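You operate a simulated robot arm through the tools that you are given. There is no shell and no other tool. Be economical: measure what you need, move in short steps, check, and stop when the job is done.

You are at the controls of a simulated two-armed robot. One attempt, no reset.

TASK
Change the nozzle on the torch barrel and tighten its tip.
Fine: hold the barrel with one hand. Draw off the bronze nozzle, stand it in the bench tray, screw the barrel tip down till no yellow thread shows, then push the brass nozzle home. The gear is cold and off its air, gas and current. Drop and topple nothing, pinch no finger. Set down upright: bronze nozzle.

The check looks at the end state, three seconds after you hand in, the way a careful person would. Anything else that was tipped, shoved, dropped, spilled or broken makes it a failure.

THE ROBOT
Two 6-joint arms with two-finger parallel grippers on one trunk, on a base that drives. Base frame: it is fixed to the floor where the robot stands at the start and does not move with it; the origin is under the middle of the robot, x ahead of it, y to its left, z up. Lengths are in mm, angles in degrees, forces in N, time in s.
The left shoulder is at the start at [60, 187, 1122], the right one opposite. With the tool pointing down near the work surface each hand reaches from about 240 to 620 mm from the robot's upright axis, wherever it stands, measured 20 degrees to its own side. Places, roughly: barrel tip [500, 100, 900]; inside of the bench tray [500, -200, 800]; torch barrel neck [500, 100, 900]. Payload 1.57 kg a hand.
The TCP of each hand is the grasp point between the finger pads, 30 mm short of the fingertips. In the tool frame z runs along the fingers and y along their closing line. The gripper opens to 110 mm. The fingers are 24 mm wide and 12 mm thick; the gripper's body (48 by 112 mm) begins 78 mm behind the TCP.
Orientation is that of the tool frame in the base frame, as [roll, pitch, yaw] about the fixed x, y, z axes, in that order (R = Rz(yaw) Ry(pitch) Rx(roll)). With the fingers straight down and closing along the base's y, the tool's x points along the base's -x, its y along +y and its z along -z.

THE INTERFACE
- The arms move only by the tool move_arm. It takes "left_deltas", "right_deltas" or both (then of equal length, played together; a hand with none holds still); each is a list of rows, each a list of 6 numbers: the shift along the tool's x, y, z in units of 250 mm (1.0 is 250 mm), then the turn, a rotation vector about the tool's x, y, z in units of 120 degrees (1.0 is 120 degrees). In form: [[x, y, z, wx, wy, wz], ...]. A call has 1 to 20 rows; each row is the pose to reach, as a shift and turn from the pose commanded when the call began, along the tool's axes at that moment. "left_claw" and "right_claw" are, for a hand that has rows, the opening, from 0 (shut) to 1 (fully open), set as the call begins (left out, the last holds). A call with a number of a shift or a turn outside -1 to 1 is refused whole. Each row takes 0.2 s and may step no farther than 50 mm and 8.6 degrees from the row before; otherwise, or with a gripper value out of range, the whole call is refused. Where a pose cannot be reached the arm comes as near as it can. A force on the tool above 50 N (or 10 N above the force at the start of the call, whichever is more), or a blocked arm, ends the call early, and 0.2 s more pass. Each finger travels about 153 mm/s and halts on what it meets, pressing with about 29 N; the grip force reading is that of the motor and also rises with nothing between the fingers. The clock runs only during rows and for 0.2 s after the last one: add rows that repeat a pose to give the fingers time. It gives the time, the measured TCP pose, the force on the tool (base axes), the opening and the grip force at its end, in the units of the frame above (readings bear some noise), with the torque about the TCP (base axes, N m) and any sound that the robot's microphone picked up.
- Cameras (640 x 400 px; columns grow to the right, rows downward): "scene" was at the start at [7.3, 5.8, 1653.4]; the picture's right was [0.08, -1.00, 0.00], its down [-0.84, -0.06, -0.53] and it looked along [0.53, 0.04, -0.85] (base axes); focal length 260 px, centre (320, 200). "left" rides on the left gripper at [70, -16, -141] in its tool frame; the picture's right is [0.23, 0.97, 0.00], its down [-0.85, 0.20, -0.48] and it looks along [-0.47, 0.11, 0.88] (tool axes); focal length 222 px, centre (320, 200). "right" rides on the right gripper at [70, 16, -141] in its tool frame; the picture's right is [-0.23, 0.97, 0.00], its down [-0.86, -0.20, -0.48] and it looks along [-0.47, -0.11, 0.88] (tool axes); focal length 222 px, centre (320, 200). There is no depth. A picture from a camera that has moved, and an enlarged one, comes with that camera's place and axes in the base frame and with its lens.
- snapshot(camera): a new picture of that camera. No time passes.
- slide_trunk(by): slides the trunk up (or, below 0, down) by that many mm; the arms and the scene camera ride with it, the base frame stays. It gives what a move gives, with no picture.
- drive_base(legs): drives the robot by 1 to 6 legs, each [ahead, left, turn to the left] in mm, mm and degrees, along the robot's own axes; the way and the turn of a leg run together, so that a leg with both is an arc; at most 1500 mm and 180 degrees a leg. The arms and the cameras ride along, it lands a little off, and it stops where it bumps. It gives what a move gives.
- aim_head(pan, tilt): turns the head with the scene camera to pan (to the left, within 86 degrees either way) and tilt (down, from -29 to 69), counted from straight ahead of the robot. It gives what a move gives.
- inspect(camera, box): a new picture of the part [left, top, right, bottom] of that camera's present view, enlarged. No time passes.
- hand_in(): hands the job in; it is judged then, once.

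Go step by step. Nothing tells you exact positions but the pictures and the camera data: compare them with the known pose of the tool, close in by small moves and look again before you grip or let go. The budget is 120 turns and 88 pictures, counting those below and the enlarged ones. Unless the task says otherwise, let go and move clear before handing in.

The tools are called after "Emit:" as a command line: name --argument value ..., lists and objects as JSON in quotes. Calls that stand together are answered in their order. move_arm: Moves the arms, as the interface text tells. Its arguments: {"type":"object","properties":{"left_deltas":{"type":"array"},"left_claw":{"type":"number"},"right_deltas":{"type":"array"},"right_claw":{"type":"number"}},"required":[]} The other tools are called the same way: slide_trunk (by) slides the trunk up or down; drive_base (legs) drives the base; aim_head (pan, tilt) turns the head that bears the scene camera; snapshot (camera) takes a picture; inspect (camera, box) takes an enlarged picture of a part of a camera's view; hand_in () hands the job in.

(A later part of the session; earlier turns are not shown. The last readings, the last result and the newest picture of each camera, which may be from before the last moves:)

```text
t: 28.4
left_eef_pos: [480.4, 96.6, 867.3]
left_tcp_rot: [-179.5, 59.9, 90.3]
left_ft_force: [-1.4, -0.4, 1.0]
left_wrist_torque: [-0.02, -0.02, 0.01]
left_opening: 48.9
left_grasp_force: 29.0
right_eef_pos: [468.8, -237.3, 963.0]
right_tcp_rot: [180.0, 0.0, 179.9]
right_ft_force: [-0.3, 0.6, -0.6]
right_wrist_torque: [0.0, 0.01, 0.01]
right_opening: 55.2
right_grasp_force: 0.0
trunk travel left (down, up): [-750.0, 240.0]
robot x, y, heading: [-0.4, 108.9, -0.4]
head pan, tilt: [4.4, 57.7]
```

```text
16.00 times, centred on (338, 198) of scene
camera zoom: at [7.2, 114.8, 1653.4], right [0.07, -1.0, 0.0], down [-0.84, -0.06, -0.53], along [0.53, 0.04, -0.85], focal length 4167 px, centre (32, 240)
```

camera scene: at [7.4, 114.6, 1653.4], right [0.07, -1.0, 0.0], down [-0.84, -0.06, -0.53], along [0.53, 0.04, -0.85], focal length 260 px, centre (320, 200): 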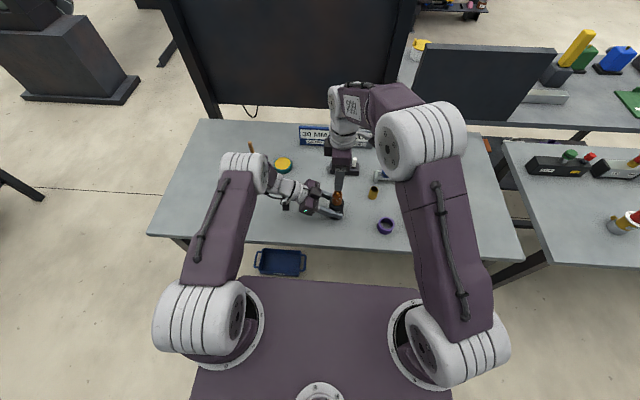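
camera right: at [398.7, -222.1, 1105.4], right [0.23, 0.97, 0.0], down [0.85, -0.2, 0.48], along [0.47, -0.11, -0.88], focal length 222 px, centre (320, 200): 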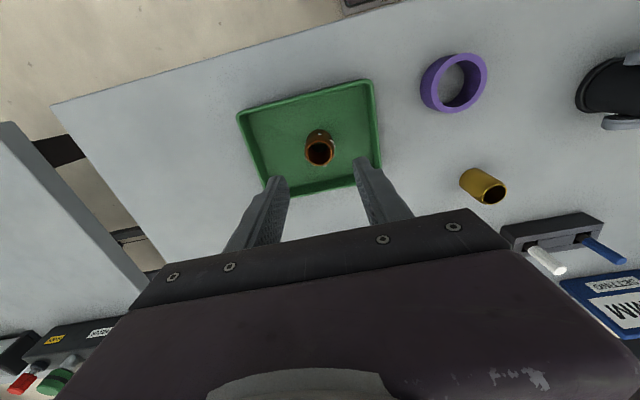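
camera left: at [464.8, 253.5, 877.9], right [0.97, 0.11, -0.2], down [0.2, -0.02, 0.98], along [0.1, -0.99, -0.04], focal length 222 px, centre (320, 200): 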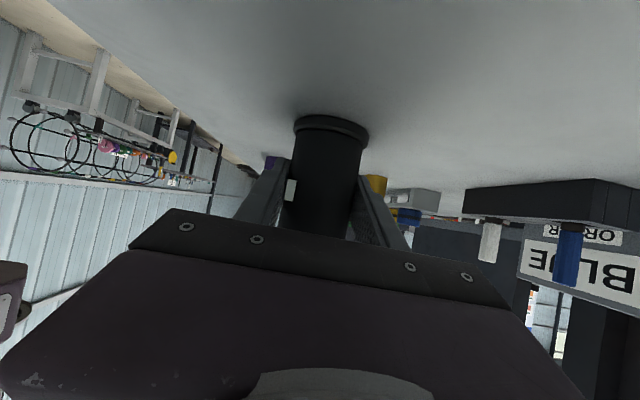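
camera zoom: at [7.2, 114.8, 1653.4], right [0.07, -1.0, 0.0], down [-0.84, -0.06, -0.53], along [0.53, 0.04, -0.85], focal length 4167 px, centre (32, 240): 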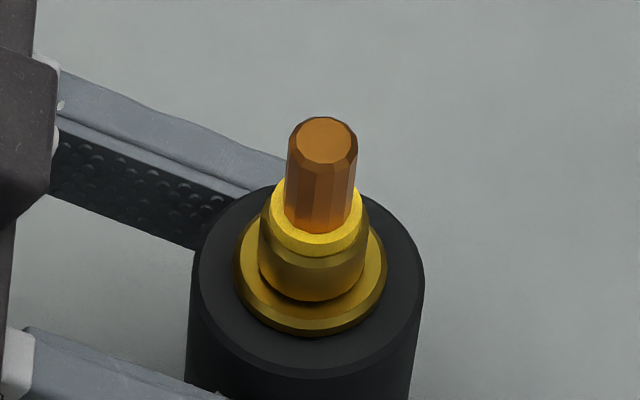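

The copper tip (about 14 mm, z ~927–948) sits above a bright yellow band. Bringing the open right hand back over the barrel, again turned -90°.

Emit:
move_arm --right_deltas '[[-0.004, 0.06, -0.06, 0, 0, -0.068], [-0.008, 0.12, -0.12, 0, 0, -0.136], [-0.012, 0.18, -0.18, 0, 0, -0.204], [-0.016, 0.24, -0.24, 0, 0, -0.272], [-0.02, 0.3, -0.3, 0, 0, -0.34], [-0.025, 0.36, -0.35, 0, 0, -0.408], [-0.03, 0.42, -0.39, 0, 0, -0.476], [-0.035, 0.48, -0.39, 0, 0, -0.544], [-0.04, 0.54, -0.39, 0, 0, -0.612], [-0.045, 0.6, -0.39, 0, 0, -0.68], [-0.047, 0.65, -0.39, 0, 0, -0.75], [-0.047, 0.65, -0.39, 0, 0, -0.75]]'

Emit:
move_arm --right_deltas '[[-0.13, 0, 0, 0, 0, 0], [-0.26, 0, 0, 0, 0, 0], [-0.4, 0, 0, 0, 0, 0], [-0.53, 0, 0, 0, 0, 0], [-0.662, 0, 0, 0, 0, 0], [-0.662, 0, 0, 0, 0, 0]]' --right_claw 0.4

Emit:
inspect --camera "right" --box '[270, 95, 382, 165]'

```text
t: 31.0
left_eef_pos: [480.5, 95.7, 866.9]
left_tcp_rot: [-179.5, 59.9, 90.3]
left_ft_force: [-0.3, 0.6, 0.6]
left_wrist_torque: [-0.01, -0.04, 0.0]
left_opening: 48.6
left_grasp_force: 29.4
right_eef_pos: [479.7, -74.5, 1061.0]
right_tcp_rot: [-180.0, 0.0, -90.0]
right_ft_force: [0.2, 0.3, 0.2]
right_wrist_torque: [0.02, -0.03, 0.0]
right_opening: 55.0
right_grasp_force: 0.0
trunk travel left (down, up): [-750.0, 240.0]
robot x, y, heading: [-3.0, 109.7, 0.0]
head pan, tilt: [4.4, 57.7]
```

```text
t: 32.4
left_eef_pos: [479.9, 96.3, 867.2]
left_tcp_rot: [-179.5, 59.8, 90.2]
left_ft_force: [0.0, 0.5, 1.1]
left_wrist_torque: [-0.01, -0.08, 0.02]
left_opening: 49.0
left_grasp_force: 29.1
right_eef_pos: [480.5, 89.5, 1061.8]
right_tcp_rot: [-180.0, 0.0, -90.1]
right_ft_force: [0.7, -0.5, 0.3]
right_wrist_torque: [0.01, 0.01, -0.02]
right_opening: 44.0
right_grasp_force: 0.0
trunk travel left (down, up): [-750.0, 240.0]
robot x, y, heading: [-0.2, 110.7, -0.0]
head pan, tilt: [4.4, 57.7]
```

```text
5.71 times, centred on (326, 130) of right
camera zoom: at [462.9, 18.5, 1203.3], right [-0.97, 0.23, 0.0], down [0.2, 0.85, 0.48], along [0.11, 0.47, -0.88], focal length 1269 px, centre (286, 600)
```

zoom: 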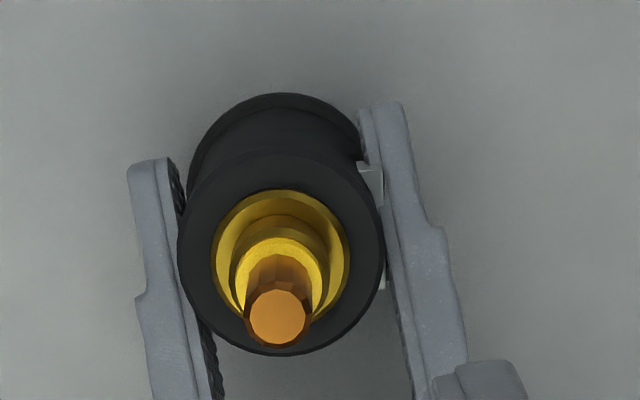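

The tip axis reads about (481, 90), right under the hand. Descending to put the fingertips beside the tip.

Emit:
move_arm --right_deltas '[[-0.003, 0, 0.12, 0, 0, 0], [-0.003, 0, 0.24, 0, 0, 0], [-0.003, 0, 0.34, 0, 0, 0], [-0.003, 0, 0.4, 0, 0, 0], [-0.003, 0, 0.4, 0, 0, 0]]'

Emit:
inspect --camera "right" --box '[240, 90, 400, 190]'

Emit:
inspect --camera "scene" --box '[310, 180, 358, 210]'

```text
t: 33.6
left_eef_pos: [481.2, 96.1, 868.0]
left_tcp_rot: [-179.5, 60.0, 90.2]
left_ft_force: [-0.8, 0.0, -0.1]
left_wrist_torque: [-0.02, -0.04, 0.02]
left_opening: 49.1
left_grasp_force: 29.0
right_eef_pos: [481.0, 91.2, 959.5]
right_tcp_rot: [-180.0, 0.0, -90.1]
right_ft_force: [0.5, 0.0, -0.4]
right_wrist_torque: [0.01, 0.01, 0.0]
right_opening: 44.3
right_grasp_force: 0.0
trunk travel left (down, up): [-750.0, 240.0]
robot x, y, heading: [1.5, 112.9, -0.0]
head pan, tilt: [4.4, 57.7]
```

```text
4.00 times, centred on (320, 140) of right
camera zoom: at [464.1, 20.4, 1101.5], right [-0.97, 0.23, 0.0], down [0.2, 0.85, 0.48], along [0.11, 0.47, -0.88], focal length 888 px, centre (320, 440)
```

zoom: 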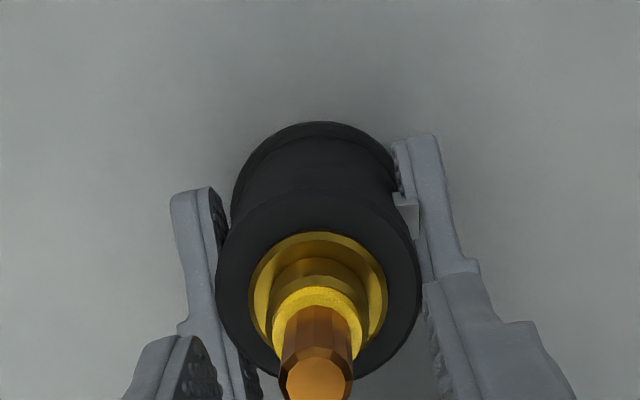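

```text
13.33 times, centred on (334, 195) of scene
camera zoom: at [7.3, 114.9, 1653.4], right [0.07, -1.0, 0.0], down [-0.84, -0.06, -0.53], along [0.53, 0.04, -0.85], focal length 3473 px, centre (133, 267)
```

zoom: 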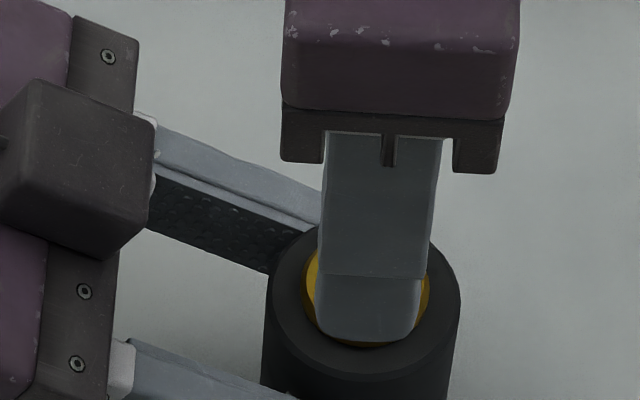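

The fingers flank the tip. Closing on it.

Emit:
move_arm --right_deltas '[[0.003, 0, 0, 0, 0, 0], [0.003, 0, 0, 0, 0, 0], [0.003, 0, 0, 0, 0, 0]]' --right_claw 0

Emit:
inspect --camera "right" --box '[240, 90, 400, 190]'

```text
t: 34.4
left_eef_pos: [480.8, 95.3, 867.0]
left_tcp_rot: [-179.5, 59.9, 90.2]
left_ft_force: [-0.9, -7.8, 3.4]
left_wrist_torque: [0.24, -0.46, 0.0]
left_opening: 48.7
left_grasp_force: 29.1
right_eef_pos: [480.4, 89.2, 961.5]
right_tcp_rot: [-180.0, 0.1, -90.2]
right_ft_force: [2.7, 7.1, -3.8]
right_wrist_torque: [0.42, 0.26, 0.03]
right_opening: 12.5
right_grasp_force: 28.8
trunk travel left (down, up): [-750.0, 240.0]
robot x, y, heading: [2.1, 114.0, 0.1]
head pan, tilt: [4.4, 57.7]
```

```text
4.00 times, centred on (320, 140) of right
camera zoom: at [464.5, 19.5, 1102.0], right [-0.97, 0.23, 0.0], down [0.2, 0.85, 0.48], along [0.11, 0.47, -0.88], focal length 888 px, centre (320, 440)
```

zoom: 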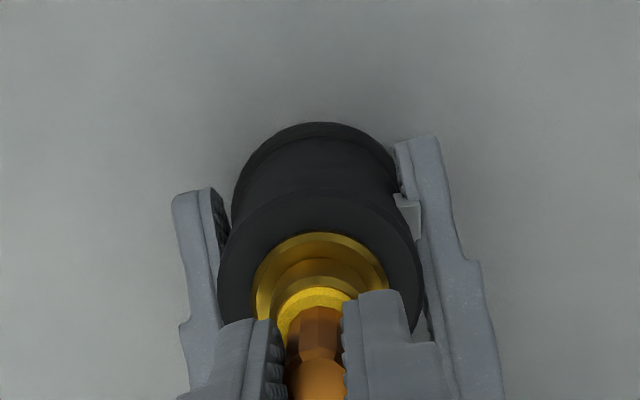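

Tip gripped at 12.5 mm. Turning clockwise 45° first and watching torque and vertical force to learn the pitch.

Emit:
move_arm --right_deltas '[[-0.006, 0, 0, 0, 0, 0.0625], [-0.006, 0, 0, 0, 0, 0.125], [-0.006, 0, 0, 0, 0, 0.1875], [-0.006, 0, 0, 0, 0, 0.25], [-0.006, 0, 0, 0, 0, 0.3125], [-0.006, 0, 0, 0, 0, 0.375]]'

Emit:
inspect --camera "scene" --box '[310, 180, 358, 210]'

Emit:
inspect --camera "right" --box '[240, 90, 400, 190]'

```text
t: 35.8
left_eef_pos: [479.7, 95.8, 868.2]
left_tcp_rot: [-179.5, 59.8, 90.3]
left_ft_force: [-9.8, 10.6, 8.2]
left_wrist_torque: [-0.64, -0.75, -0.1]
left_opening: 48.8
left_grasp_force: 29.2
right_eef_pos: [479.9, 91.2, 961.2]
right_tcp_rot: [-179.9, 0.0, -135.3]
right_ft_force: [10.4, -10.5, -7.2]
right_wrist_torque: [-0.35, -0.19, 0.03]
right_opening: 12.9
right_grasp_force: 28.9
trunk travel left (down, up): [-750.0, 240.0]
robot x, y, heading: [-1.6, 106.6, -0.4]
head pan, tilt: [4.4, 57.7]
```

```text
13.33 times, centred on (334, 195) of scene
camera zoom: at [7.7, 114.9, 1653.5], right [0.07, -1.0, 0.0], down [-0.84, -0.06, -0.53], along [0.53, 0.04, -0.85], focal length 3473 px, centre (133, 267)
```

zoom: 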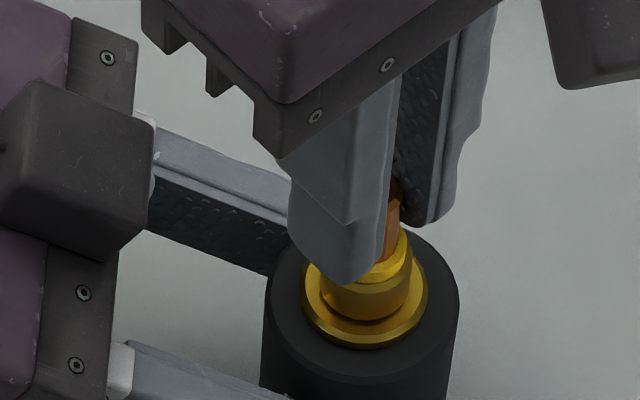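

```text
4.00 times, centred on (320, 140) of right
camera zoom: at [419.3, 52.6, 1101.9], right [-0.52, 0.85, 0.0], down [0.75, 0.46, 0.48], along [0.41, 0.25, -0.88], focal length 888 px, centre (320, 440)
```

zoom: 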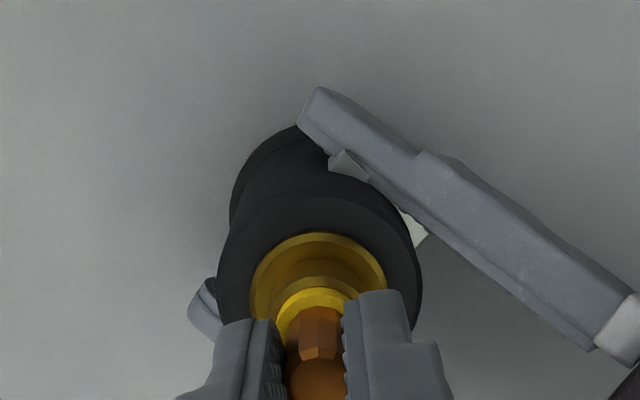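

Vertical force shows the tip drawing downward as it should. Correcting the side offset and continuing another 90° clockwise, following down slightly.

Emit:
move_arm --right_deltas '[[0, -0.003, 0.001, 0, 0, 0.0], [0, -0.0057, 0.002, 0, 0, 0.068], [0, -0.0057, 0.0025, 0, 0, 0.136], [0, -0.0057, 0.003, 0, 0, 0.204], [0, -0.0057, 0.0035, 0, 0, 0.272], [0, -0.0057, 0.004, 0, 0, 0.34], [0, -0.0057, 0.0045, 0, 0, 0.408], [0, -0.0057, 0.005, 0, 0, 0.476], [0, -0.0057, 0.0055, 0, 0, 0.544], [0, -0.0057, 0.006, 0, 0, 0.612], [0, -0.0057, 0.0065, 0, 0, 0.68], [0, -0.0057, 0.007, 0, 0, 0.75]]'

Emit:
inspect --camera "scene" --box '[310, 180, 358, 210]'

```text
t: 38.4
left_eef_pos: [480.2, 96.1, 866.4]
left_tcp_rot: [-179.5, 59.8, 90.2]
left_ft_force: [6.5, 4.1, -14.0]
left_wrist_torque: [0.01, 0.32, 0.03]
left_opening: 48.7
left_grasp_force: 29.0
right_eef_pos: [482.5, 89.9, 960.0]
right_tcp_rot: [-179.9, 0.0, 134.7]
right_ft_force: [-6.5, -4.0, 15.8]
right_wrist_torque: [-0.27, 0.22, 0.04]
right_opening: 13.0
right_grasp_force: 28.5
trunk travel left (down, up): [-750.0, 240.0]
robot x, y, heading: [4.0, 106.8, -0.2]
head pan, tilt: [4.4, 57.7]
```

```text
13.33 times, centred on (334, 195) of scene
camera zoom: at [7.2, 114.9, 1653.4], right [0.07, -1.0, 0.0], down [-0.84, -0.06, -0.53], along [0.53, 0.04, -0.85], focal length 3473 px, centre (133, 267)
```

zoom: 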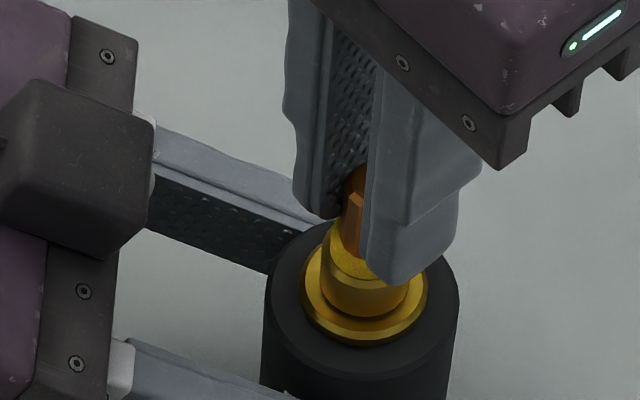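

Pressed slightly too far down; the pitch is about 1 mm per turn. Backing off a hair and continuing 90° clockwise.

Emit:
move_arm --right_deltas '[[0.001, -0.0025, -0.0025, 0, 0, 0.0], [0.001, -0.0025, -0.0024, 0, 0, 0.068], [0.001, -0.0025, -0.0023, 0, 0, 0.136], [0.001, -0.0025, -0.0022, 0, 0, 0.204], [0.001, -0.0025, -0.0021, 0, 0, 0.272], [0.001, -0.0025, -0.002, 0, 0, 0.34], [0.001, -0.0025, -0.0019, 0, 0, 0.408], [0.001, -0.0025, -0.0018, 0, 0, 0.476], [0.001, -0.0025, -0.0017, 0, 0, 0.544], [0.001, -0.0025, -0.0016, 0, 0, 0.612], [0.001, -0.0025, -0.0015, 0, 0, 0.68], [0.001, -0.0025, -0.0015, 0, 0, 0.75]]'

Emit:
inspect --camera "scene" --box '[310, 180, 358, 210]'

Emit:
snapshot --camera "scene"

```text
t: 41.0
left_eef_pos: [481.7, 96.0, 867.5]
left_tcp_rot: [-179.5, 60.0, 90.3]
left_ft_force: [5.9, 3.4, -4.8]
left_wrist_torque: [0.01, 0.12, -0.01]
left_opening: 48.6
left_grasp_force: 29.2
right_eef_pos: [480.6, 89.8, 958.1]
right_tcp_rot: [-179.9, 0.1, 44.6]
right_ft_force: [-5.2, -2.7, 6.0]
right_wrist_torque: [-0.28, 0.39, 0.03]
right_opening: 12.9
right_grasp_force: 29.0
trunk travel left (down, up): [-750.0, 240.0]
robot x, y, heading: [-1.3, 110.5, -0.2]
head pan, tilt: [4.4, 57.7]
```

```text
13.33 times, centred on (334, 195) of scene
camera zoom: at [7.7, 114.8, 1653.4], right [0.07, -1.0, 0.0], down [-0.84, -0.06, -0.53], along [0.53, 0.04, -0.85], focal length 3473 px, centre (133, 267)
```

zoom: 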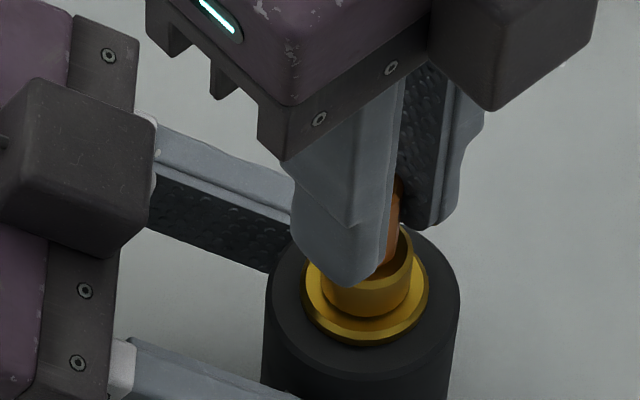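

```text
45 pictures are left
camera scene: at [7.7, 114.8, 1653.4], right [0.07, -1.0, 0.0], down [-0.84, -0.06, -0.53], along [0.53, 0.04, -0.85], focal length 260 px, centre (320, 200)
```

scene: 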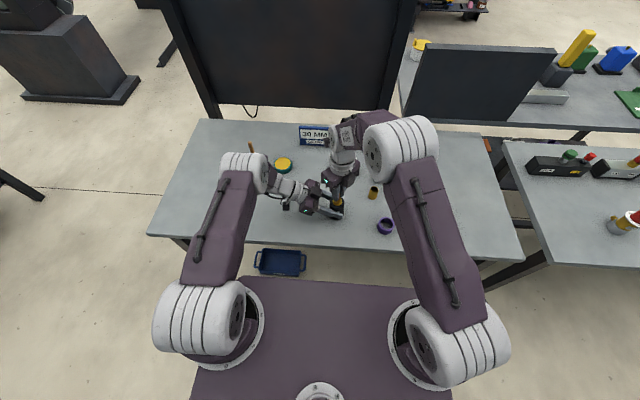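

The bright yellow band seems to have gone down into the collar. Checking from the right camera.

Emit:
inspect --camera "right" --box '[280, 135, 360, 185]'

```text
8.00 times, centred on (320, 160) of right
camera zoom: at [542.1, 126.6, 1099.7], right [0.52, -0.85, 0.0], down [-0.75, -0.46, 0.48], along [-0.41, -0.25, -0.88], focal length 1777 px, centre (320, 520)
```

zoom: 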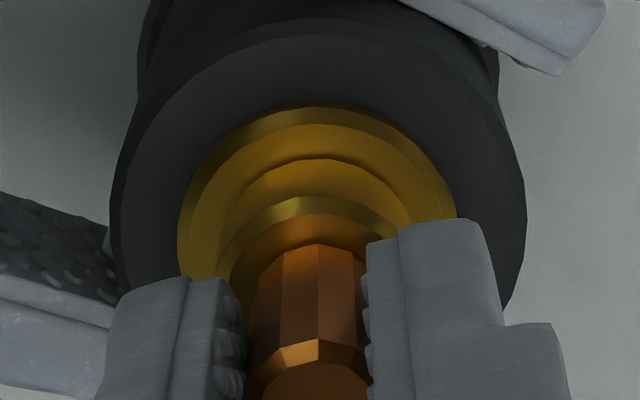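

No yellow band visible any more. Turning a further 45° to be sure it's snug, watching torque.

Emit:
move_arm --right_deltas '[[0, 0, 0, 0, 0, 0.0625], [0, 0, 0, 0, 0, 0.125], [0, 0, 0.0005, 0, 0, 0.1875], [0, 0, 0.0005, 0, 0, 0.25], [0, 0, 0.001, 0, 0, 0.3125], [0, 0, 0.001, 0, 0, 0.375]]'

Emit:
inspect --camera "right" --box '[280, 135, 360, 185]'

```text
t: 42.1
left_eef_pos: [479.1, 95.4, 871.7]
left_tcp_rot: [179.9, 60.1, 89.8]
left_ft_force: [-0.5, 1.4, 7.1]
left_wrist_torque: [-0.94, 0.18, 0.0]
left_opening: 48.7
left_grasp_force: 29.1
right_eef_pos: [478.8, 32.3, 955.3]
right_tcp_rot: [-175.6, -2.3, 13.7]
right_ft_force: [-7.1, -4.7, 27.7]
right_wrist_torque: [0.77, 0.7, 0.16]
right_opening: 21.2
right_grasp_force: 29.2
right hand out of reach, approached as far as the arm can: row 3, 4, 5
trunk travel left (down, up): [-750.0, 240.0]
robot x, y, heading: [0.5, 108.4, -0.1]
head pan, tilt: [4.4, 57.7]
stopped in row 5 (right hand): the force on the tool passed its limit (the readings are from after the stop); the commanded pose is now the measured one
```

```text
8.00 times, centred on (320, 160) of right
camera zoom: at [546.8, 20.8, 1097.7], right [0.01, -1.0, -0.08], down [-0.89, -0.05, 0.46], along [-0.46, 0.07, -0.89], focal length 1777 px, centre (320, 520)
```

zoom: 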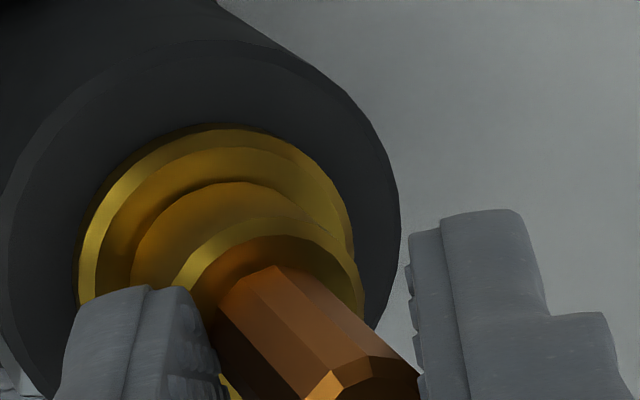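

The wrist ran out of range and the right hand was thrown sideways. Checking the state before moving anything.

Emit:
snapshot --camera "scene"

Emit:
inspect --camera "scene" --box '[280, 160, 392, 230]'

Emit:
snapshot --camera "left"

```text
42 pictures are left
camera scene: at [0.6, 115.2, 1653.6], right [0.07, -1.0, 0.0], down [-0.84, -0.06, -0.54], along [0.54, 0.04, -0.84], focal length 260 px, centre (320, 200)
```

scene: 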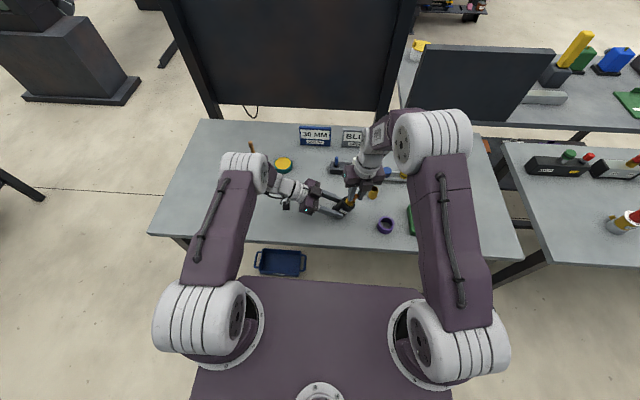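

```text
5.71 times, centred on (336, 195) of scene
camera zoom: at [0.6, 115.2, 1653.6], right [0.07, -1.0, 0.0], down [-0.84, -0.06, -0.54], along [0.54, 0.04, -0.84], focal length 1488 px, centre (229, 229)
```

zoom: 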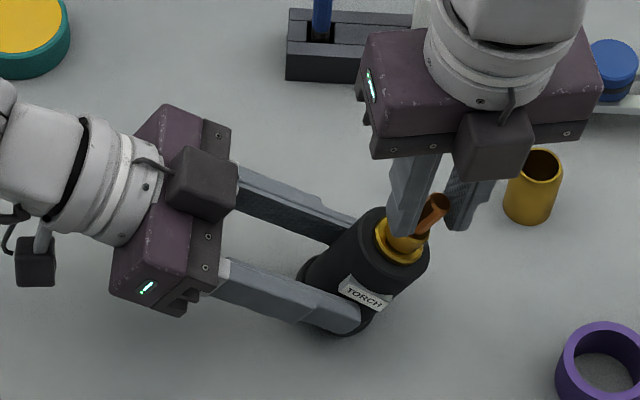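

```text
40 pictures are left
camera left: at [462.5, 253.3, 881.1], right [0.97, 0.11, -0.19], down [0.2, -0.01, 0.98], along [0.11, -0.99, -0.03], focal length 222 px, centre (320, 200)
```

left: 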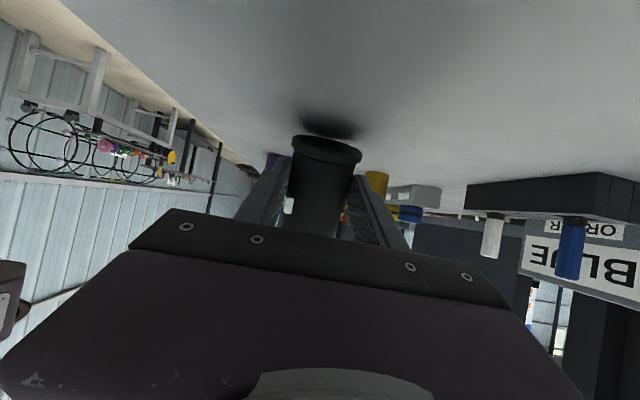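

The left hand still holds the barrel, but it has pivoted about 35° toward -y in the left grip, so nothing has fallen. I'll open the right hand and lift it straight off before righting the barrel.

Emit:
move_arm --right_deltas '[[0, 0, 0, 0, 0, 0], [0, 0, 0, 0, 0, 0]]' --right_claw 0.35

Emit:
inspect --camera "scene" --box '[280, 160, 392, 230]'

```text
t: 42.8
left_eef_pos: [480.2, 95.8, 870.6]
left_tcp_rot: [179.8, 59.7, 89.6]
left_ft_force: [0.5, 10.3, 2.8]
left_wrist_torque: [-0.71, 0.01, 0.12]
left_opening: 48.4
left_grasp_force: 29.3
right_eef_pos: [479.6, 32.8, 955.4]
right_tcp_rot: [-175.7, -2.5, 13.7]
right_ft_force: [0.6, -11.2, 39.4]
right_wrist_torque: [0.54, -0.02, -0.09]
right_opening: 31.3
right_grasp_force: 0.1
trunk travel left (down, up): [-750.0, 240.0]
robot x, y, heading: [2.8, 107.7, -0.2]
head pan, tilt: [4.4, 57.7]
```

```text
5.71 times, centred on (336, 195) of scene
camera zoom: at [1.3, 115.2, 1653.7], right [0.07, -1.0, 0.0], down [-0.84, -0.06, -0.54], along [0.54, 0.04, -0.84], focal length 1488 px, centre (229, 229)
```

zoom: 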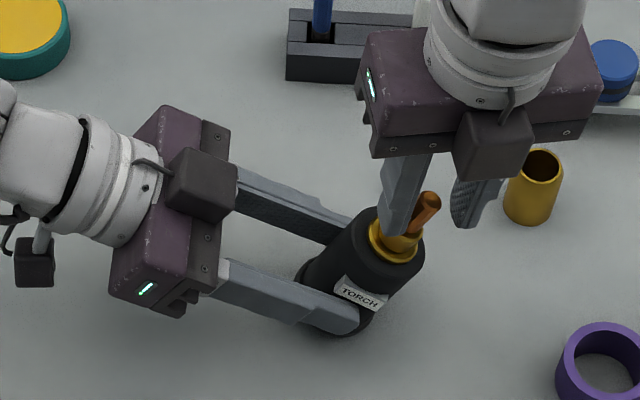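

Raising the right hand straight up.

Emit:
move_arm --right_deltas '[[0, 0, -0.02, 0, 0, 0], [0, 0, -0.06, 0, 0, 0], [0, 0, -0.14, 0, 0, 0], [0, 0, -0.26, 0, 0, 0], [0, 0, -0.4, 0, 0, 0], [0, 0, -0.4, 0, 0, 0]]'

Emit:
inspect --camera "scene" --box '[280, 160, 392, 230]'

```text
t: 44.1
left_eef_pos: [481.2, 95.2, 869.3]
left_tcp_rot: [-179.9, 59.9, 89.9]
left_ft_force: [-2.0, -0.8, 16.2]
left_wrist_torque: [-0.68, 0.12, -0.08]
left_opening: 48.2
left_grasp_force: 29.1
right_eef_pos: [475.6, 23.1, 1050.6]
right_tcp_rot: [-175.1, -2.2, 14.0]
right_ft_force: [-0.4, -1.0, -0.3]
right_wrist_torque: [0.01, -0.04, -0.02]
right_opening: 38.5
right_grasp_force: 0.1
trunk travel left (down, up): [-750.0, 240.0]
robot x, y, heading: [-1.0, 105.5, 0.1]
head pan, tilt: [4.4, 57.7]
```

```text
5.71 times, centred on (336, 195) of scene
camera zoom: at [4.8, 115.0, 1653.5], right [0.07, -1.0, 0.0], down [-0.84, -0.06, -0.54], along [0.53, 0.04, -0.84], focal length 1488 px, centre (229, 229)
```

zoom: 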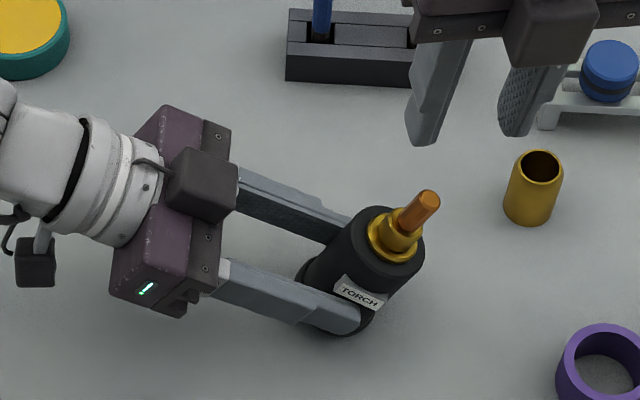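

The barrel is held, tip intact, with no yellow showing. I'll lift the left hand 8 mm so the base edge is free of the bench, and unwind the right wrist meanwhile.

Emit:
move_arm --right_deltas '[[0, 0, -0.01, 0, 0, -0.068], [0, 0, -0.02, 0, 0, -0.136], [0, 0, -0.03, 0, 0, -0.204], [0, 0, -0.04, 0, 0, -0.272], [0, 0, -0.04, 0, 0, -0.34], [0, 0, -0.04, 0, 0, -0.408], [0, 0, -0.04, 0, 0, -0.476], [0, 0, -0.04, 0, 0, -0.544], [0, 0, -0.04, 0, 0, -0.612], [0, 0, -0.04, 0, 0, -0.68], [0, 0, -0.04, 0, 0, -0.748], [0, 0, -0.04, 0, 0, -0.816], [0, 0, -0.04, 0, 0, -0.884], [0, 0, -0.04, 0, 0, -0.952]]' --left_deltas '[[-0.01, 0, -0.006, 0, 0, 0], [-0.02, 0, -0.012, 0, 0, 0], [-0.0277, 0, -0.016, 0, 0, 0], [-0.0277, 0, -0.016, 0, 0, 0], [-0.0277, 0, -0.016, 0, 0, 0], [-0.0277, 0, -0.016, 0, 0, 0], [-0.0277, 0, -0.016, 0, 0, 0], [-0.0277, 0, -0.016, 0, 0, 0], [-0.0277, 0, -0.016, 0, 0, 0], [-0.0277, 0, -0.016, 0, 0, 0], [-0.0277, 0, -0.016, 0, 0, 0], [-0.0277, 0, -0.016, 0, 0, 0], [-0.0277, 0, -0.016, 0, 0, 0], [-0.0277, 0, -0.016, 0, 0, 0]]'

Emit:
move_arm --right_deltas '[[0, 0, 0, 0, 0, -0.068], [0, 0, 0, 0, 0, -0.136], [0, 0, 0, 0, 0, -0.204], [0, 0, 0, 0, 0, -0.272], [0, 0, 0, 0, 0, -0.34], [0, 0, 0, 0, 0, -0.408], [0, 0, 0, 0, 0, -0.43], [0, 0, 0, 0, 0, -0.43]]'

Emit:
inspect --camera "scene" --box '[270, 150, 430, 250]'

```text
t: 47.1
left_eef_pos: [483.4, 95.5, 877.1]
left_tcp_rot: [-179.6, 60.0, 90.2]
left_ft_force: [-0.6, -0.2, -1.4]
left_wrist_torque: [0.03, -0.02, 0.01]
left_opening: 48.7
left_grasp_force: 28.7
right_eef_pos: [480.4, 23.6, 1062.1]
right_tcp_rot: [176.3, -3.2, 128.4]
right_ft_force: [0.5, -0.1, 0.0]
right_wrist_torque: [-0.03, 0.01, 0.0]
right_opening: 38.6
right_grasp_force: 0.1
trunk travel left (down, up): [-750.0, 240.0]
robot x, y, heading: [-5.4, 105.8, -0.1]
head pan, tilt: [4.4, 57.7]
```

```text
t: 49.0
left_eef_pos: [483.5, 95.3, 876.8]
left_tcp_rot: [-179.7, 59.9, 90.2]
left_ft_force: [-0.8, -1.0, -1.8]
left_wrist_torque: [0.04, -0.01, 0.01]
left_opening: 48.4
left_grasp_force: 29.4
right_eef_pos: [479.9, 24.0, 1060.4]
right_tcp_rot: [175.2, 0.9, 179.7]
right_ft_force: [1.1, -0.1, 0.1]
right_wrist_torque: [0.01, -0.01, 0.0]
right_opening: 38.7
right_grasp_force: 0.1
trunk travel left (down, up): [-750.0, 240.0]
robot x, y, heading: [-2.0, 110.1, -0.4]
head pan, tilt: [4.4, 57.7]
```

```text
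4.00 times, centred on (350, 200) of scene
camera zoom: at [7.8, 114.9, 1653.4], right [0.07, -1.0, 0.0], down [-0.84, -0.06, -0.53], along [0.53, 0.04, -0.85], focal length 1042 px, centre (200, 200)
```

zoom: 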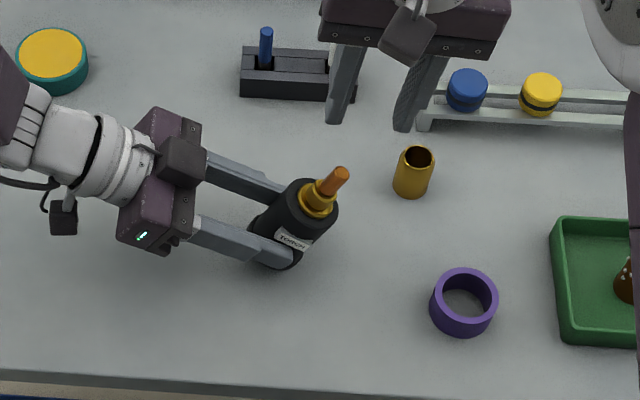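

The barrel is free of the bench and still held. I'll straddle the tip with the right fingers along ±y, sweep it upright, then close so the flat pads square it up. First levelling the right tool and hovering.

Emit:
move_arm --right_deltas '[[-0.004, 0.01, 0.04, 0.02, 0.004, 0], [-0.008, 0.02, 0.12, 0.04, 0.0075, 0], [-0.012, 0.048, 0.2, 0.04, 0.0075, 0], [-0.012, 0.048, 0.24, 0.04, 0.0075, 0], [-0.012, 0.048, 0.24, 0.04, 0.0075, 0]]' --right_claw 0.65

Emit:
inspect --camera "right" --box '[210, 70, 450, 220]'

```text
t: 50.1
left_eef_pos: [482.8, 96.0, 876.5]
left_tcp_rot: [-179.8, 59.9, 90.1]
left_ft_force: [0.7, 0.2, -1.8]
left_wrist_torque: [0.09, 0.03, 0.03]
left_opening: 48.3
left_grasp_force: 28.7
right_eef_pos: [484.3, 40.7, 1002.3]
right_tcp_rot: [179.9, -0.1, 179.7]
right_ft_force: [0.3, -0.2, 0.2]
right_wrist_torque: [0.02, 0.0, -0.03]
right_opening: 71.5
right_grasp_force: 0.1
trunk travel left (down, up): [-750.0, 240.0]
robot x, y, heading: [-1.3, 105.1, 0.1]
head pan, tilt: [4.4, 57.7]
```

```text
2.67 times, centred on (330, 145) of right
camera zoom: at [415.1, 57.5, 1144.3], right [0.23, 0.97, 0.0], down [0.85, -0.2, 0.48], along [0.47, -0.11, -0.88], focal length 592 px, centre (293, 347)
```

zoom: 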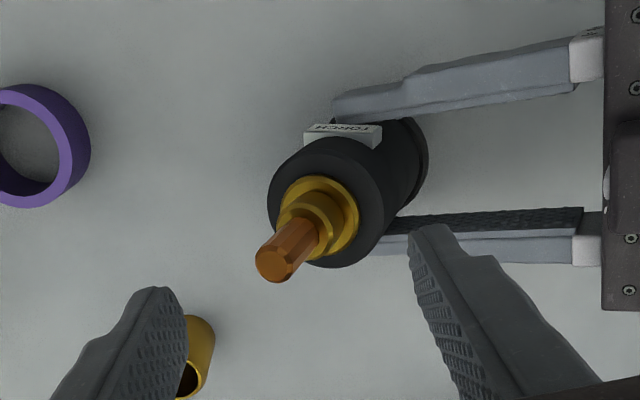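

Tip end at about (484, 34, 955), between the open fingers. Lowering 32 mm, then sweeping +y.

Emit:
move_arm --right_deltas '[[0, 0, 0.06, 0, 0, 0], [0, 0, 0.128, 0, 0, 0], [0, 0.05, 0.128, 0, 0, 0], [0, 0.1, 0.128, 0, 0, 0], [0, 0.14, 0.128, 0, 0, 0], [0, 0.17, 0.128, 0, 0, 0], [0, 0.2, 0.128, 0, 0, 0], [0, 0.2, 0.128, 0, 0, 0]]'

Emit:
inspect --camera "right" --box '[210, 70, 450, 220]'

Emit:
inspect --camera "scene" --box '[280, 160, 392, 230]'

```text
t: 52.0
left_eef_pos: [482.8, 94.8, 876.0]
left_tcp_rot: [-179.8, 59.9, 90.3]
left_ft_force: [-1.3, 9.6, -4.0]
left_wrist_torque: [-0.55, -0.09, -0.03]
left_opening: 48.5
left_grasp_force: 28.7
right_eef_pos: [484.6, 91.3, 970.0]
right_tcp_rot: [180.0, -0.1, 179.6]
right_ft_force: [1.2, -10.1, 2.1]
right_wrist_torque: [-0.23, -0.01, 0.09]
right_opening: 79.7
right_grasp_force: 4.7
trunk travel left (down, up): [-750.0, 240.0]
robot x, y, heading: [1.7, 108.9, -0.1]
head pan, tilt: [4.4, 57.7]
```

```text
2.67 times, centred on (330, 145) of right
camera zoom: at [415.2, 106.6, 1111.4], right [0.23, 0.97, 0.0], down [0.85, -0.2, 0.48], along [0.47, -0.11, -0.88], focal length 592 px, centre (293, 347)
```

zoom: 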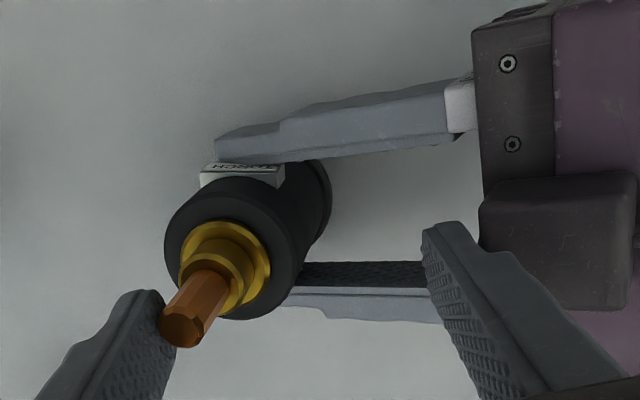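

```text
5.71 times, centred on (336, 195) of scene
camera zoom: at [7.9, 114.8, 1653.4], right [0.07, -1.0, 0.0], down [-0.84, -0.06, -0.53], along [0.53, 0.04, -0.85], focal length 1488 px, centre (229, 229)
```

zoom: 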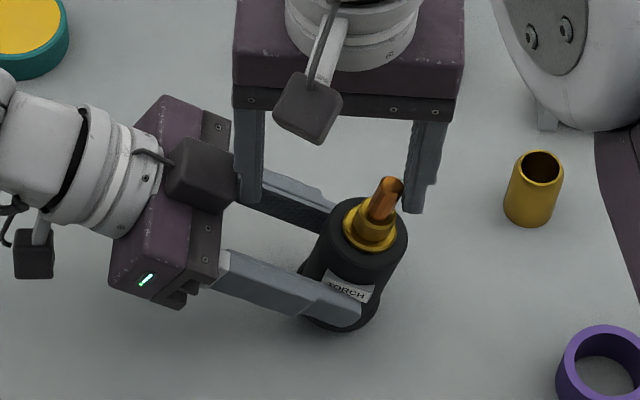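

The tip has come partway up against the -y finger. Now closing the claw to bring it upright and squared.

Emit:
move_arm --right_deltas '[[0, 0, 0, 0, 0, 0], [0, 0, 0, 0, 0, 0], [0, 0, 0, 0, 0, 0], [0, 0, 0, 0, 0, 0]]' --right_claw 0

Emit:
inspect --camera "right" --box '[210, 70, 450, 220]'

Emit:
inspect --camera "scene" --box '[280, 160, 392, 230]'

```text
t: 53.0
left_eef_pos: [482.1, 95.2, 877.7]
left_tcp_rot: [-179.9, 59.9, 90.2]
left_ft_force: [-1.1, 15.9, 1.3]
left_wrist_torque: [-0.51, 0.0, -0.02]
left_opening: 48.3
left_grasp_force: 29.2
right_eef_pos: [485.2, 90.6, 969.3]
right_tcp_rot: [-180.0, -0.1, 179.7]
right_ft_force: [0.8, -15.1, -1.1]
right_wrist_torque: [-0.89, -0.01, 0.05]
right_opening: 14.8
right_grasp_force: 29.7
trunk travel left (down, up): [-750.0, 240.0]
robot x, y, heading: [3.2, 108.7, -0.2]
head pan, tilt: [4.4, 57.7]
```

```text
2.67 times, centred on (330, 145) of right
camera zoom: at [415.0, 106.4, 1111.2], right [0.23, 0.97, 0.0], down [0.85, -0.2, 0.48], along [0.46, -0.11, -0.88], focal length 592 px, centre (293, 347)
```

zoom: 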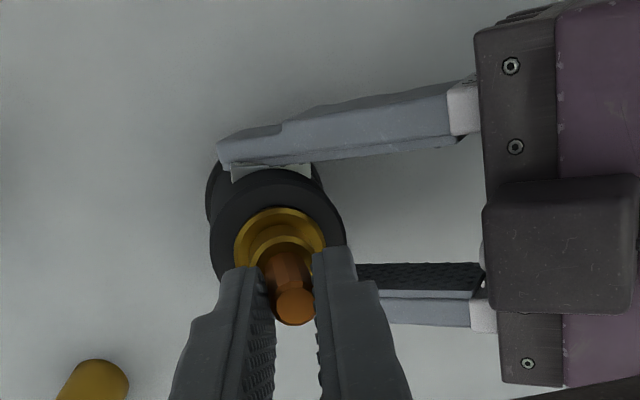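

```text
5.71 times, centred on (336, 195) of scene
camera zoom: at [7.8, 114.9, 1653.4], right [0.07, -1.0, 0.0], down [-0.84, -0.06, -0.53], along [0.53, 0.04, -0.85], focal length 1488 px, centre (229, 229)
```

zoom: 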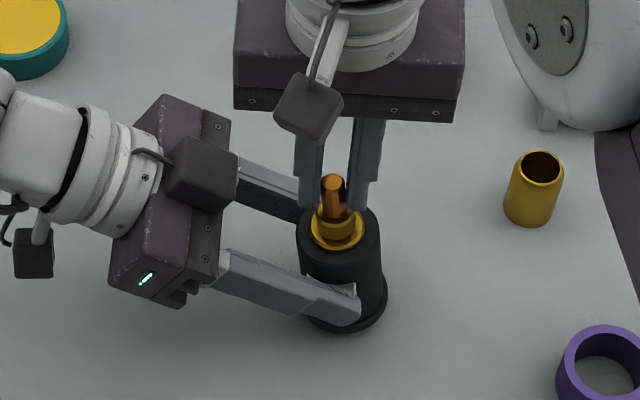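

Nearly upright; it now leans about 6° toward +y because the barrel sits slightly further out in the left fingers. Moving the right hand -y about 7 mm to straighten.

Emit:
move_arm --right_deltas '[[0, -0.01, 0, 0, 0, 0], [0, -0.02, 0, 0, 0, 0], [0, -0.028, 0, 0, 0, 0], [0, -0.028, 0, 0, 0, 0]]'

Emit:
inspect --camera "right" --box '[210, 70, 450, 220]'

Emit:
snapshot --camera "left"

```text
t: 54.0
left_eef_pos: [483.7, 96.1, 876.4]
left_tcp_rot: [-179.8, 59.8, 90.2]
left_ft_force: [6.7, -5.3, -5.6]
left_wrist_torque: [0.9, 0.09, 0.05]
left_opening: 48.8
left_grasp_force: 29.1
right_eef_pos: [483.6, 83.8, 969.9]
right_tcp_rot: [-179.9, -0.1, 179.6]
right_ft_force: [-7.1, 5.3, 4.4]
right_wrist_torque: [-0.24, 0.6, -0.01]
right_opening: 13.7
right_grasp_force: 28.8
trunk travel left (down, up): [-750.0, 240.0]
robot x, y, heading: [-0.7, 107.7, 0.1]
head pan, tilt: [4.4, 57.7]
```

```text
2.67 times, centred on (330, 145) of right
camera zoom: at [415.0, 100.0, 1111.3], right [0.23, 0.97, 0.0], down [0.85, -0.21, 0.48], along [0.46, -0.11, -0.88], focal length 592 px, centre (293, 347)
```

zoom: 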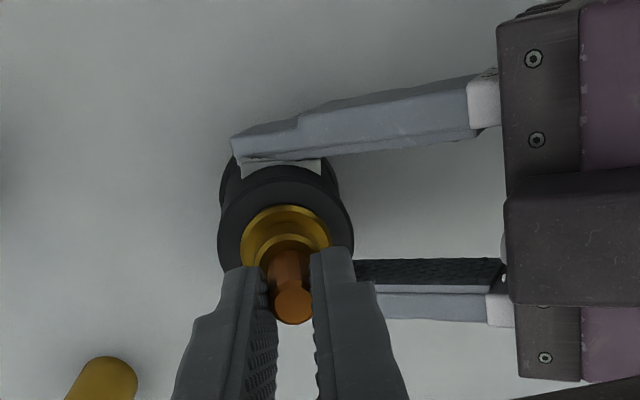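

```text
30 pictures are left
camera left: at [466.8, 253.4, 886.8], right [0.97, 0.11, -0.2], down [0.2, -0.02, 0.98], along [0.11, -0.99, -0.04], focal length 222 px, centre (320, 200)
```

left: 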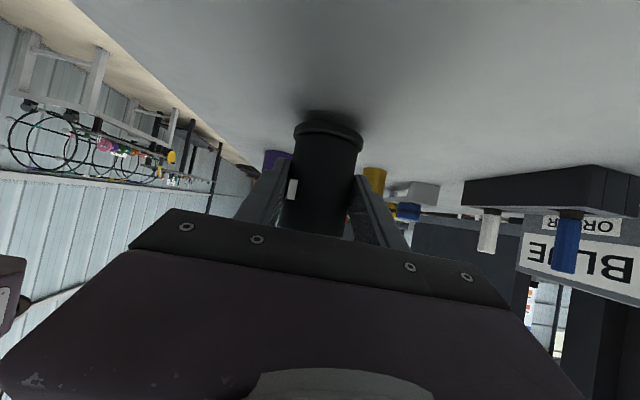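

Now within ~2° of upright. I'll open the right hand and lower the left until the base settles flat on the bench.

Emit:
move_arm --right_deltas '[[0, 0, 0, 0, 0, 0], [0, 0, 0, 0, 0, 0], [0, 0, -0.1, 0, 0, 0], [0, 0, -0.2, 0, 0, 0], [0, 0, -0.3, 0, 0, 0]]' --right_claw 0.5

Emit:
move_arm --left_deltas '[[0.007, 0, 0.004, 0, 0, 0], [0.014, 0, 0.008, 0, 0, 0], [0.021, 0, 0.012, 0, 0, 0], [0.021, 0, 0.012, 0, 0, 0]]'

Emit:
snapshot --camera "left"

```text
t: 55.1
left_eef_pos: [483.6, 95.8, 876.2]
left_tcp_rot: [-179.7, 59.9, 90.1]
left_ft_force: [0.2, -0.5, -1.1]
left_wrist_torque: [0.01, 0.0, 0.0]
left_opening: 48.5
left_grasp_force: 29.2
right_eef_pos: [484.9, 83.7, 1045.6]
right_tcp_rot: [-180.0, 0.1, 179.6]
right_ft_force: [-0.2, 0.2, -0.5]
right_wrist_torque: [-0.02, 0.01, -0.02]
right_opening: 54.9
right_grasp_force: 0.1
trunk travel left (down, up): [-750.0, 240.0]
robot x, y, heading: [-1.4, 107.2, 0.2]
head pan, tilt: [4.4, 57.7]
```

```text
t: 56.1
left_eef_pos: [481.9, 95.8, 869.6]
left_tcp_rot: [-179.7, 60.0, 90.1]
left_ft_force: [0.6, 0.8, -1.3]
left_wrist_torque: [0.04, -0.03, 0.02]
left_opening: 48.3
left_grasp_force: 29.3
right_eef_pos: [485.1, 83.2, 1044.3]
right_tcp_rot: [-179.9, 0.0, 179.6]
right_ft_force: [-1.0, 0.0, 0.5]
right_wrist_torque: [-0.01, -0.01, -0.03]
right_opening: 54.8
right_grasp_force: 0.1
trunk travel left (down, up): [-750.0, 240.0]
robot x, y, heading: [0.4, 108.4, -0.1]
head pan, tilt: [4.4, 57.7]
```

```text
29 pictures are left
camera left: at [465.8, 253.9, 879.9], right [0.97, 0.11, -0.2], down [0.2, -0.02, 0.98], along [0.11, -0.99, -0.04], focal length 222 px, centre (320, 200)
```

left: 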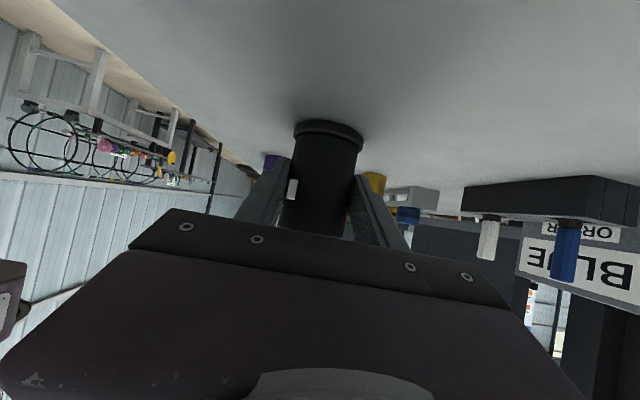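

Not in contact yet. Continuing down in small steps.

Emit:
move_arm --left_deltas '[[0.0035, 0, 0.002, 0, 0, 0], [0.007, 0, 0.004, 0, 0, 0], [0.0105, 0, 0.006, 0, 0, 0], [0.0105, 0, 0.006, 0, 0, 0]]'

```text
t: 57.1
left_eef_pos: [481.4, 95.9, 867.9]
left_tcp_rot: [-180.0, 59.8, 89.9]
left_ft_force: [5.3, -2.9, 18.1]
left_wrist_torque: [0.05, -0.24, 0.02]
left_opening: 48.9
left_grasp_force: 28.6
right_eef_pos: [483.6, 83.1, 1044.2]
right_tcp_rot: [179.9, 0.1, 179.6]
right_ft_force: [-0.1, 0.3, -0.2]
right_wrist_torque: [0.01, 0.02, -0.02]
right_opening: 55.0
right_grasp_force: 0.0
trunk travel left (down, up): [-750.0, 240.0]
robot x, y, heading: [0.3, 108.9, -0.2]
head pan, tilt: [4.4, 57.7]
```

Base is in contact (18 N). Easing off 1 mm and opening the left hand so the barrel settles flat under its own weight, then I'll regrip.

Emit:
move_arm --left_deltas '[[-0.0035, 0, -0.002, 0, 0, 0], [-0.0035, 0, -0.002, 0, 0, 0]]'

Emit:
move_arm --left_deltas '[[0, 0, 0, 0, 0, 0], [0, 0, 0, 0, 0, 0], [0, 0, 0, 0, 0, 0], [0, 0, 0, 0, 0, 0]]' --left_claw 0.65

Emit:
inspect --camera "scene" --box '[280, 160, 392, 230]'

Emit:
inspect --camera "right" --box '[240, 70, 400, 170]'

```text
t: 57.8
left_eef_pos: [479.3, 95.8, 867.2]
left_tcp_rot: [-179.8, 60.0, 89.9]
left_ft_force: [6.1, -2.9, 16.6]
left_wrist_torque: [0.1, -0.27, -0.07]
left_opening: 48.4
left_grasp_force: 29.2
right_eef_pos: [483.9, 83.1, 1044.4]
right_tcp_rot: [-179.9, 0.1, 179.6]
right_ft_force: [-1.1, 1.1, -0.3]
right_wrist_torque: [0.02, 0.0, -0.01]
right_opening: 54.8
right_grasp_force: 0.1
trunk travel left (down, up): [-750.0, 240.0]
robot x, y, heading: [1.0, 110.0, -0.3]
head pan, tilt: [4.4, 57.7]
```

```text
t: 58.8
left_eef_pos: [480.9, 96.6, 865.8]
left_tcp_rot: [-179.6, 59.9, 90.2]
left_ft_force: [0.2, 0.0, 0.0]
left_wrist_torque: [-0.02, -0.02, 0.03]
left_opening: 71.4
left_grasp_force: 0.0
right_eef_pos: [484.4, 82.7, 1046.0]
right_tcp_rot: [179.9, 0.0, 179.6]
right_ft_force: [-0.2, 0.0, 0.7]
right_wrist_torque: [-0.04, 0.03, 0.03]
right_opening: 54.8
right_grasp_force: 0.0
trunk travel left (down, up): [-750.0, 240.0]
robot x, y, heading: [2.1, 108.3, 0.0]
head pan, tilt: [4.4, 57.7]
```

```text
5.71 times, centred on (336, 195) of scene
camera zoom: at [7.5, 114.9, 1653.4], right [0.07, -1.0, 0.0], down [-0.84, -0.06, -0.53], along [0.53, 0.04, -0.85], focal length 1488 px, centre (229, 229)
```

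zoom: 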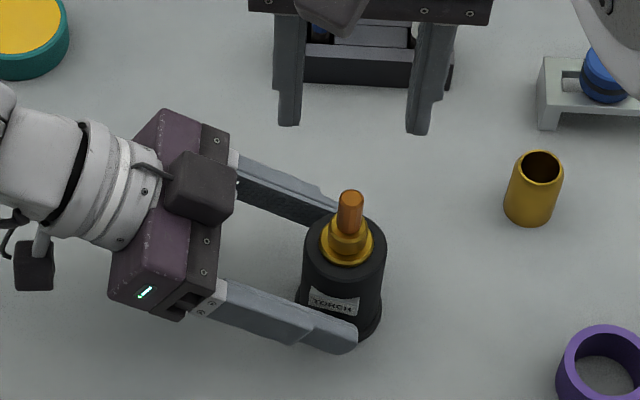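

```text
4.00 times, centred on (320, 120) of right
camera zoom: at [414.8, 99.8, 1187.0], right [0.23, 0.97, 0.0], down [0.85, -0.2, 0.48], along [0.47, -0.11, -0.88], focal length 888 px, centre (320, 520)
```

zoom: 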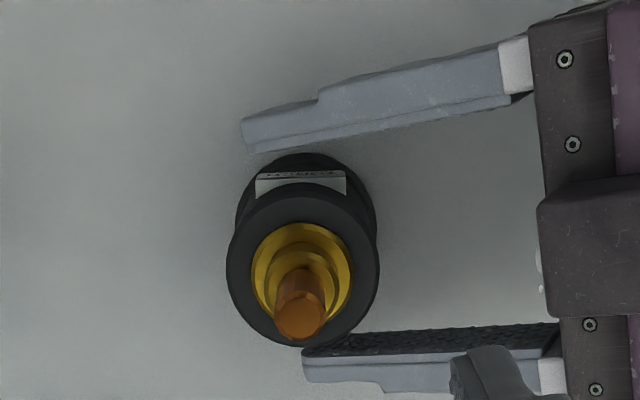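

The barrel stands upright and stable at about (480.5, 80). A close look to be sure no yellow thread shows.

Emit:
inspect --camera "scene" --box '[322, 187, 362, 212]'

Emit:
inspect --camera "right" --box '[292, 118, 340, 158]'

```text
16.00 times, centred on (342, 200) of scene
camera zoom: at [7.5, 114.9, 1653.4], right [0.07, -1.0, 0.0], down [-0.84, -0.06, -0.53], along [0.53, 0.04, -0.85], focal length 4167 px, centre (-32, 208)
```

zoom: 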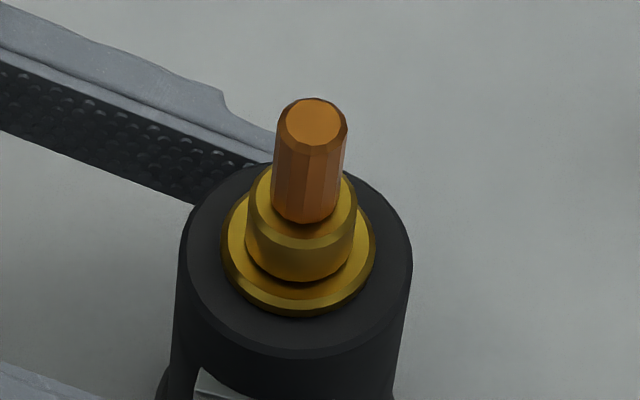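

```text
10.00 times, centred on (316, 138) of right
camera zoom: at [414.8, 99.8, 1187.0], right [0.23, 0.97, 0.0], down [0.85, -0.2, 0.48], along [0.47, -0.11, -0.88], focal length 2221 px, centre (360, 820)
```

zoom: 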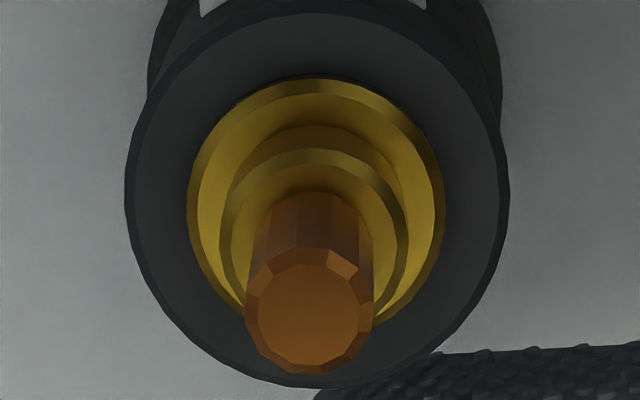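

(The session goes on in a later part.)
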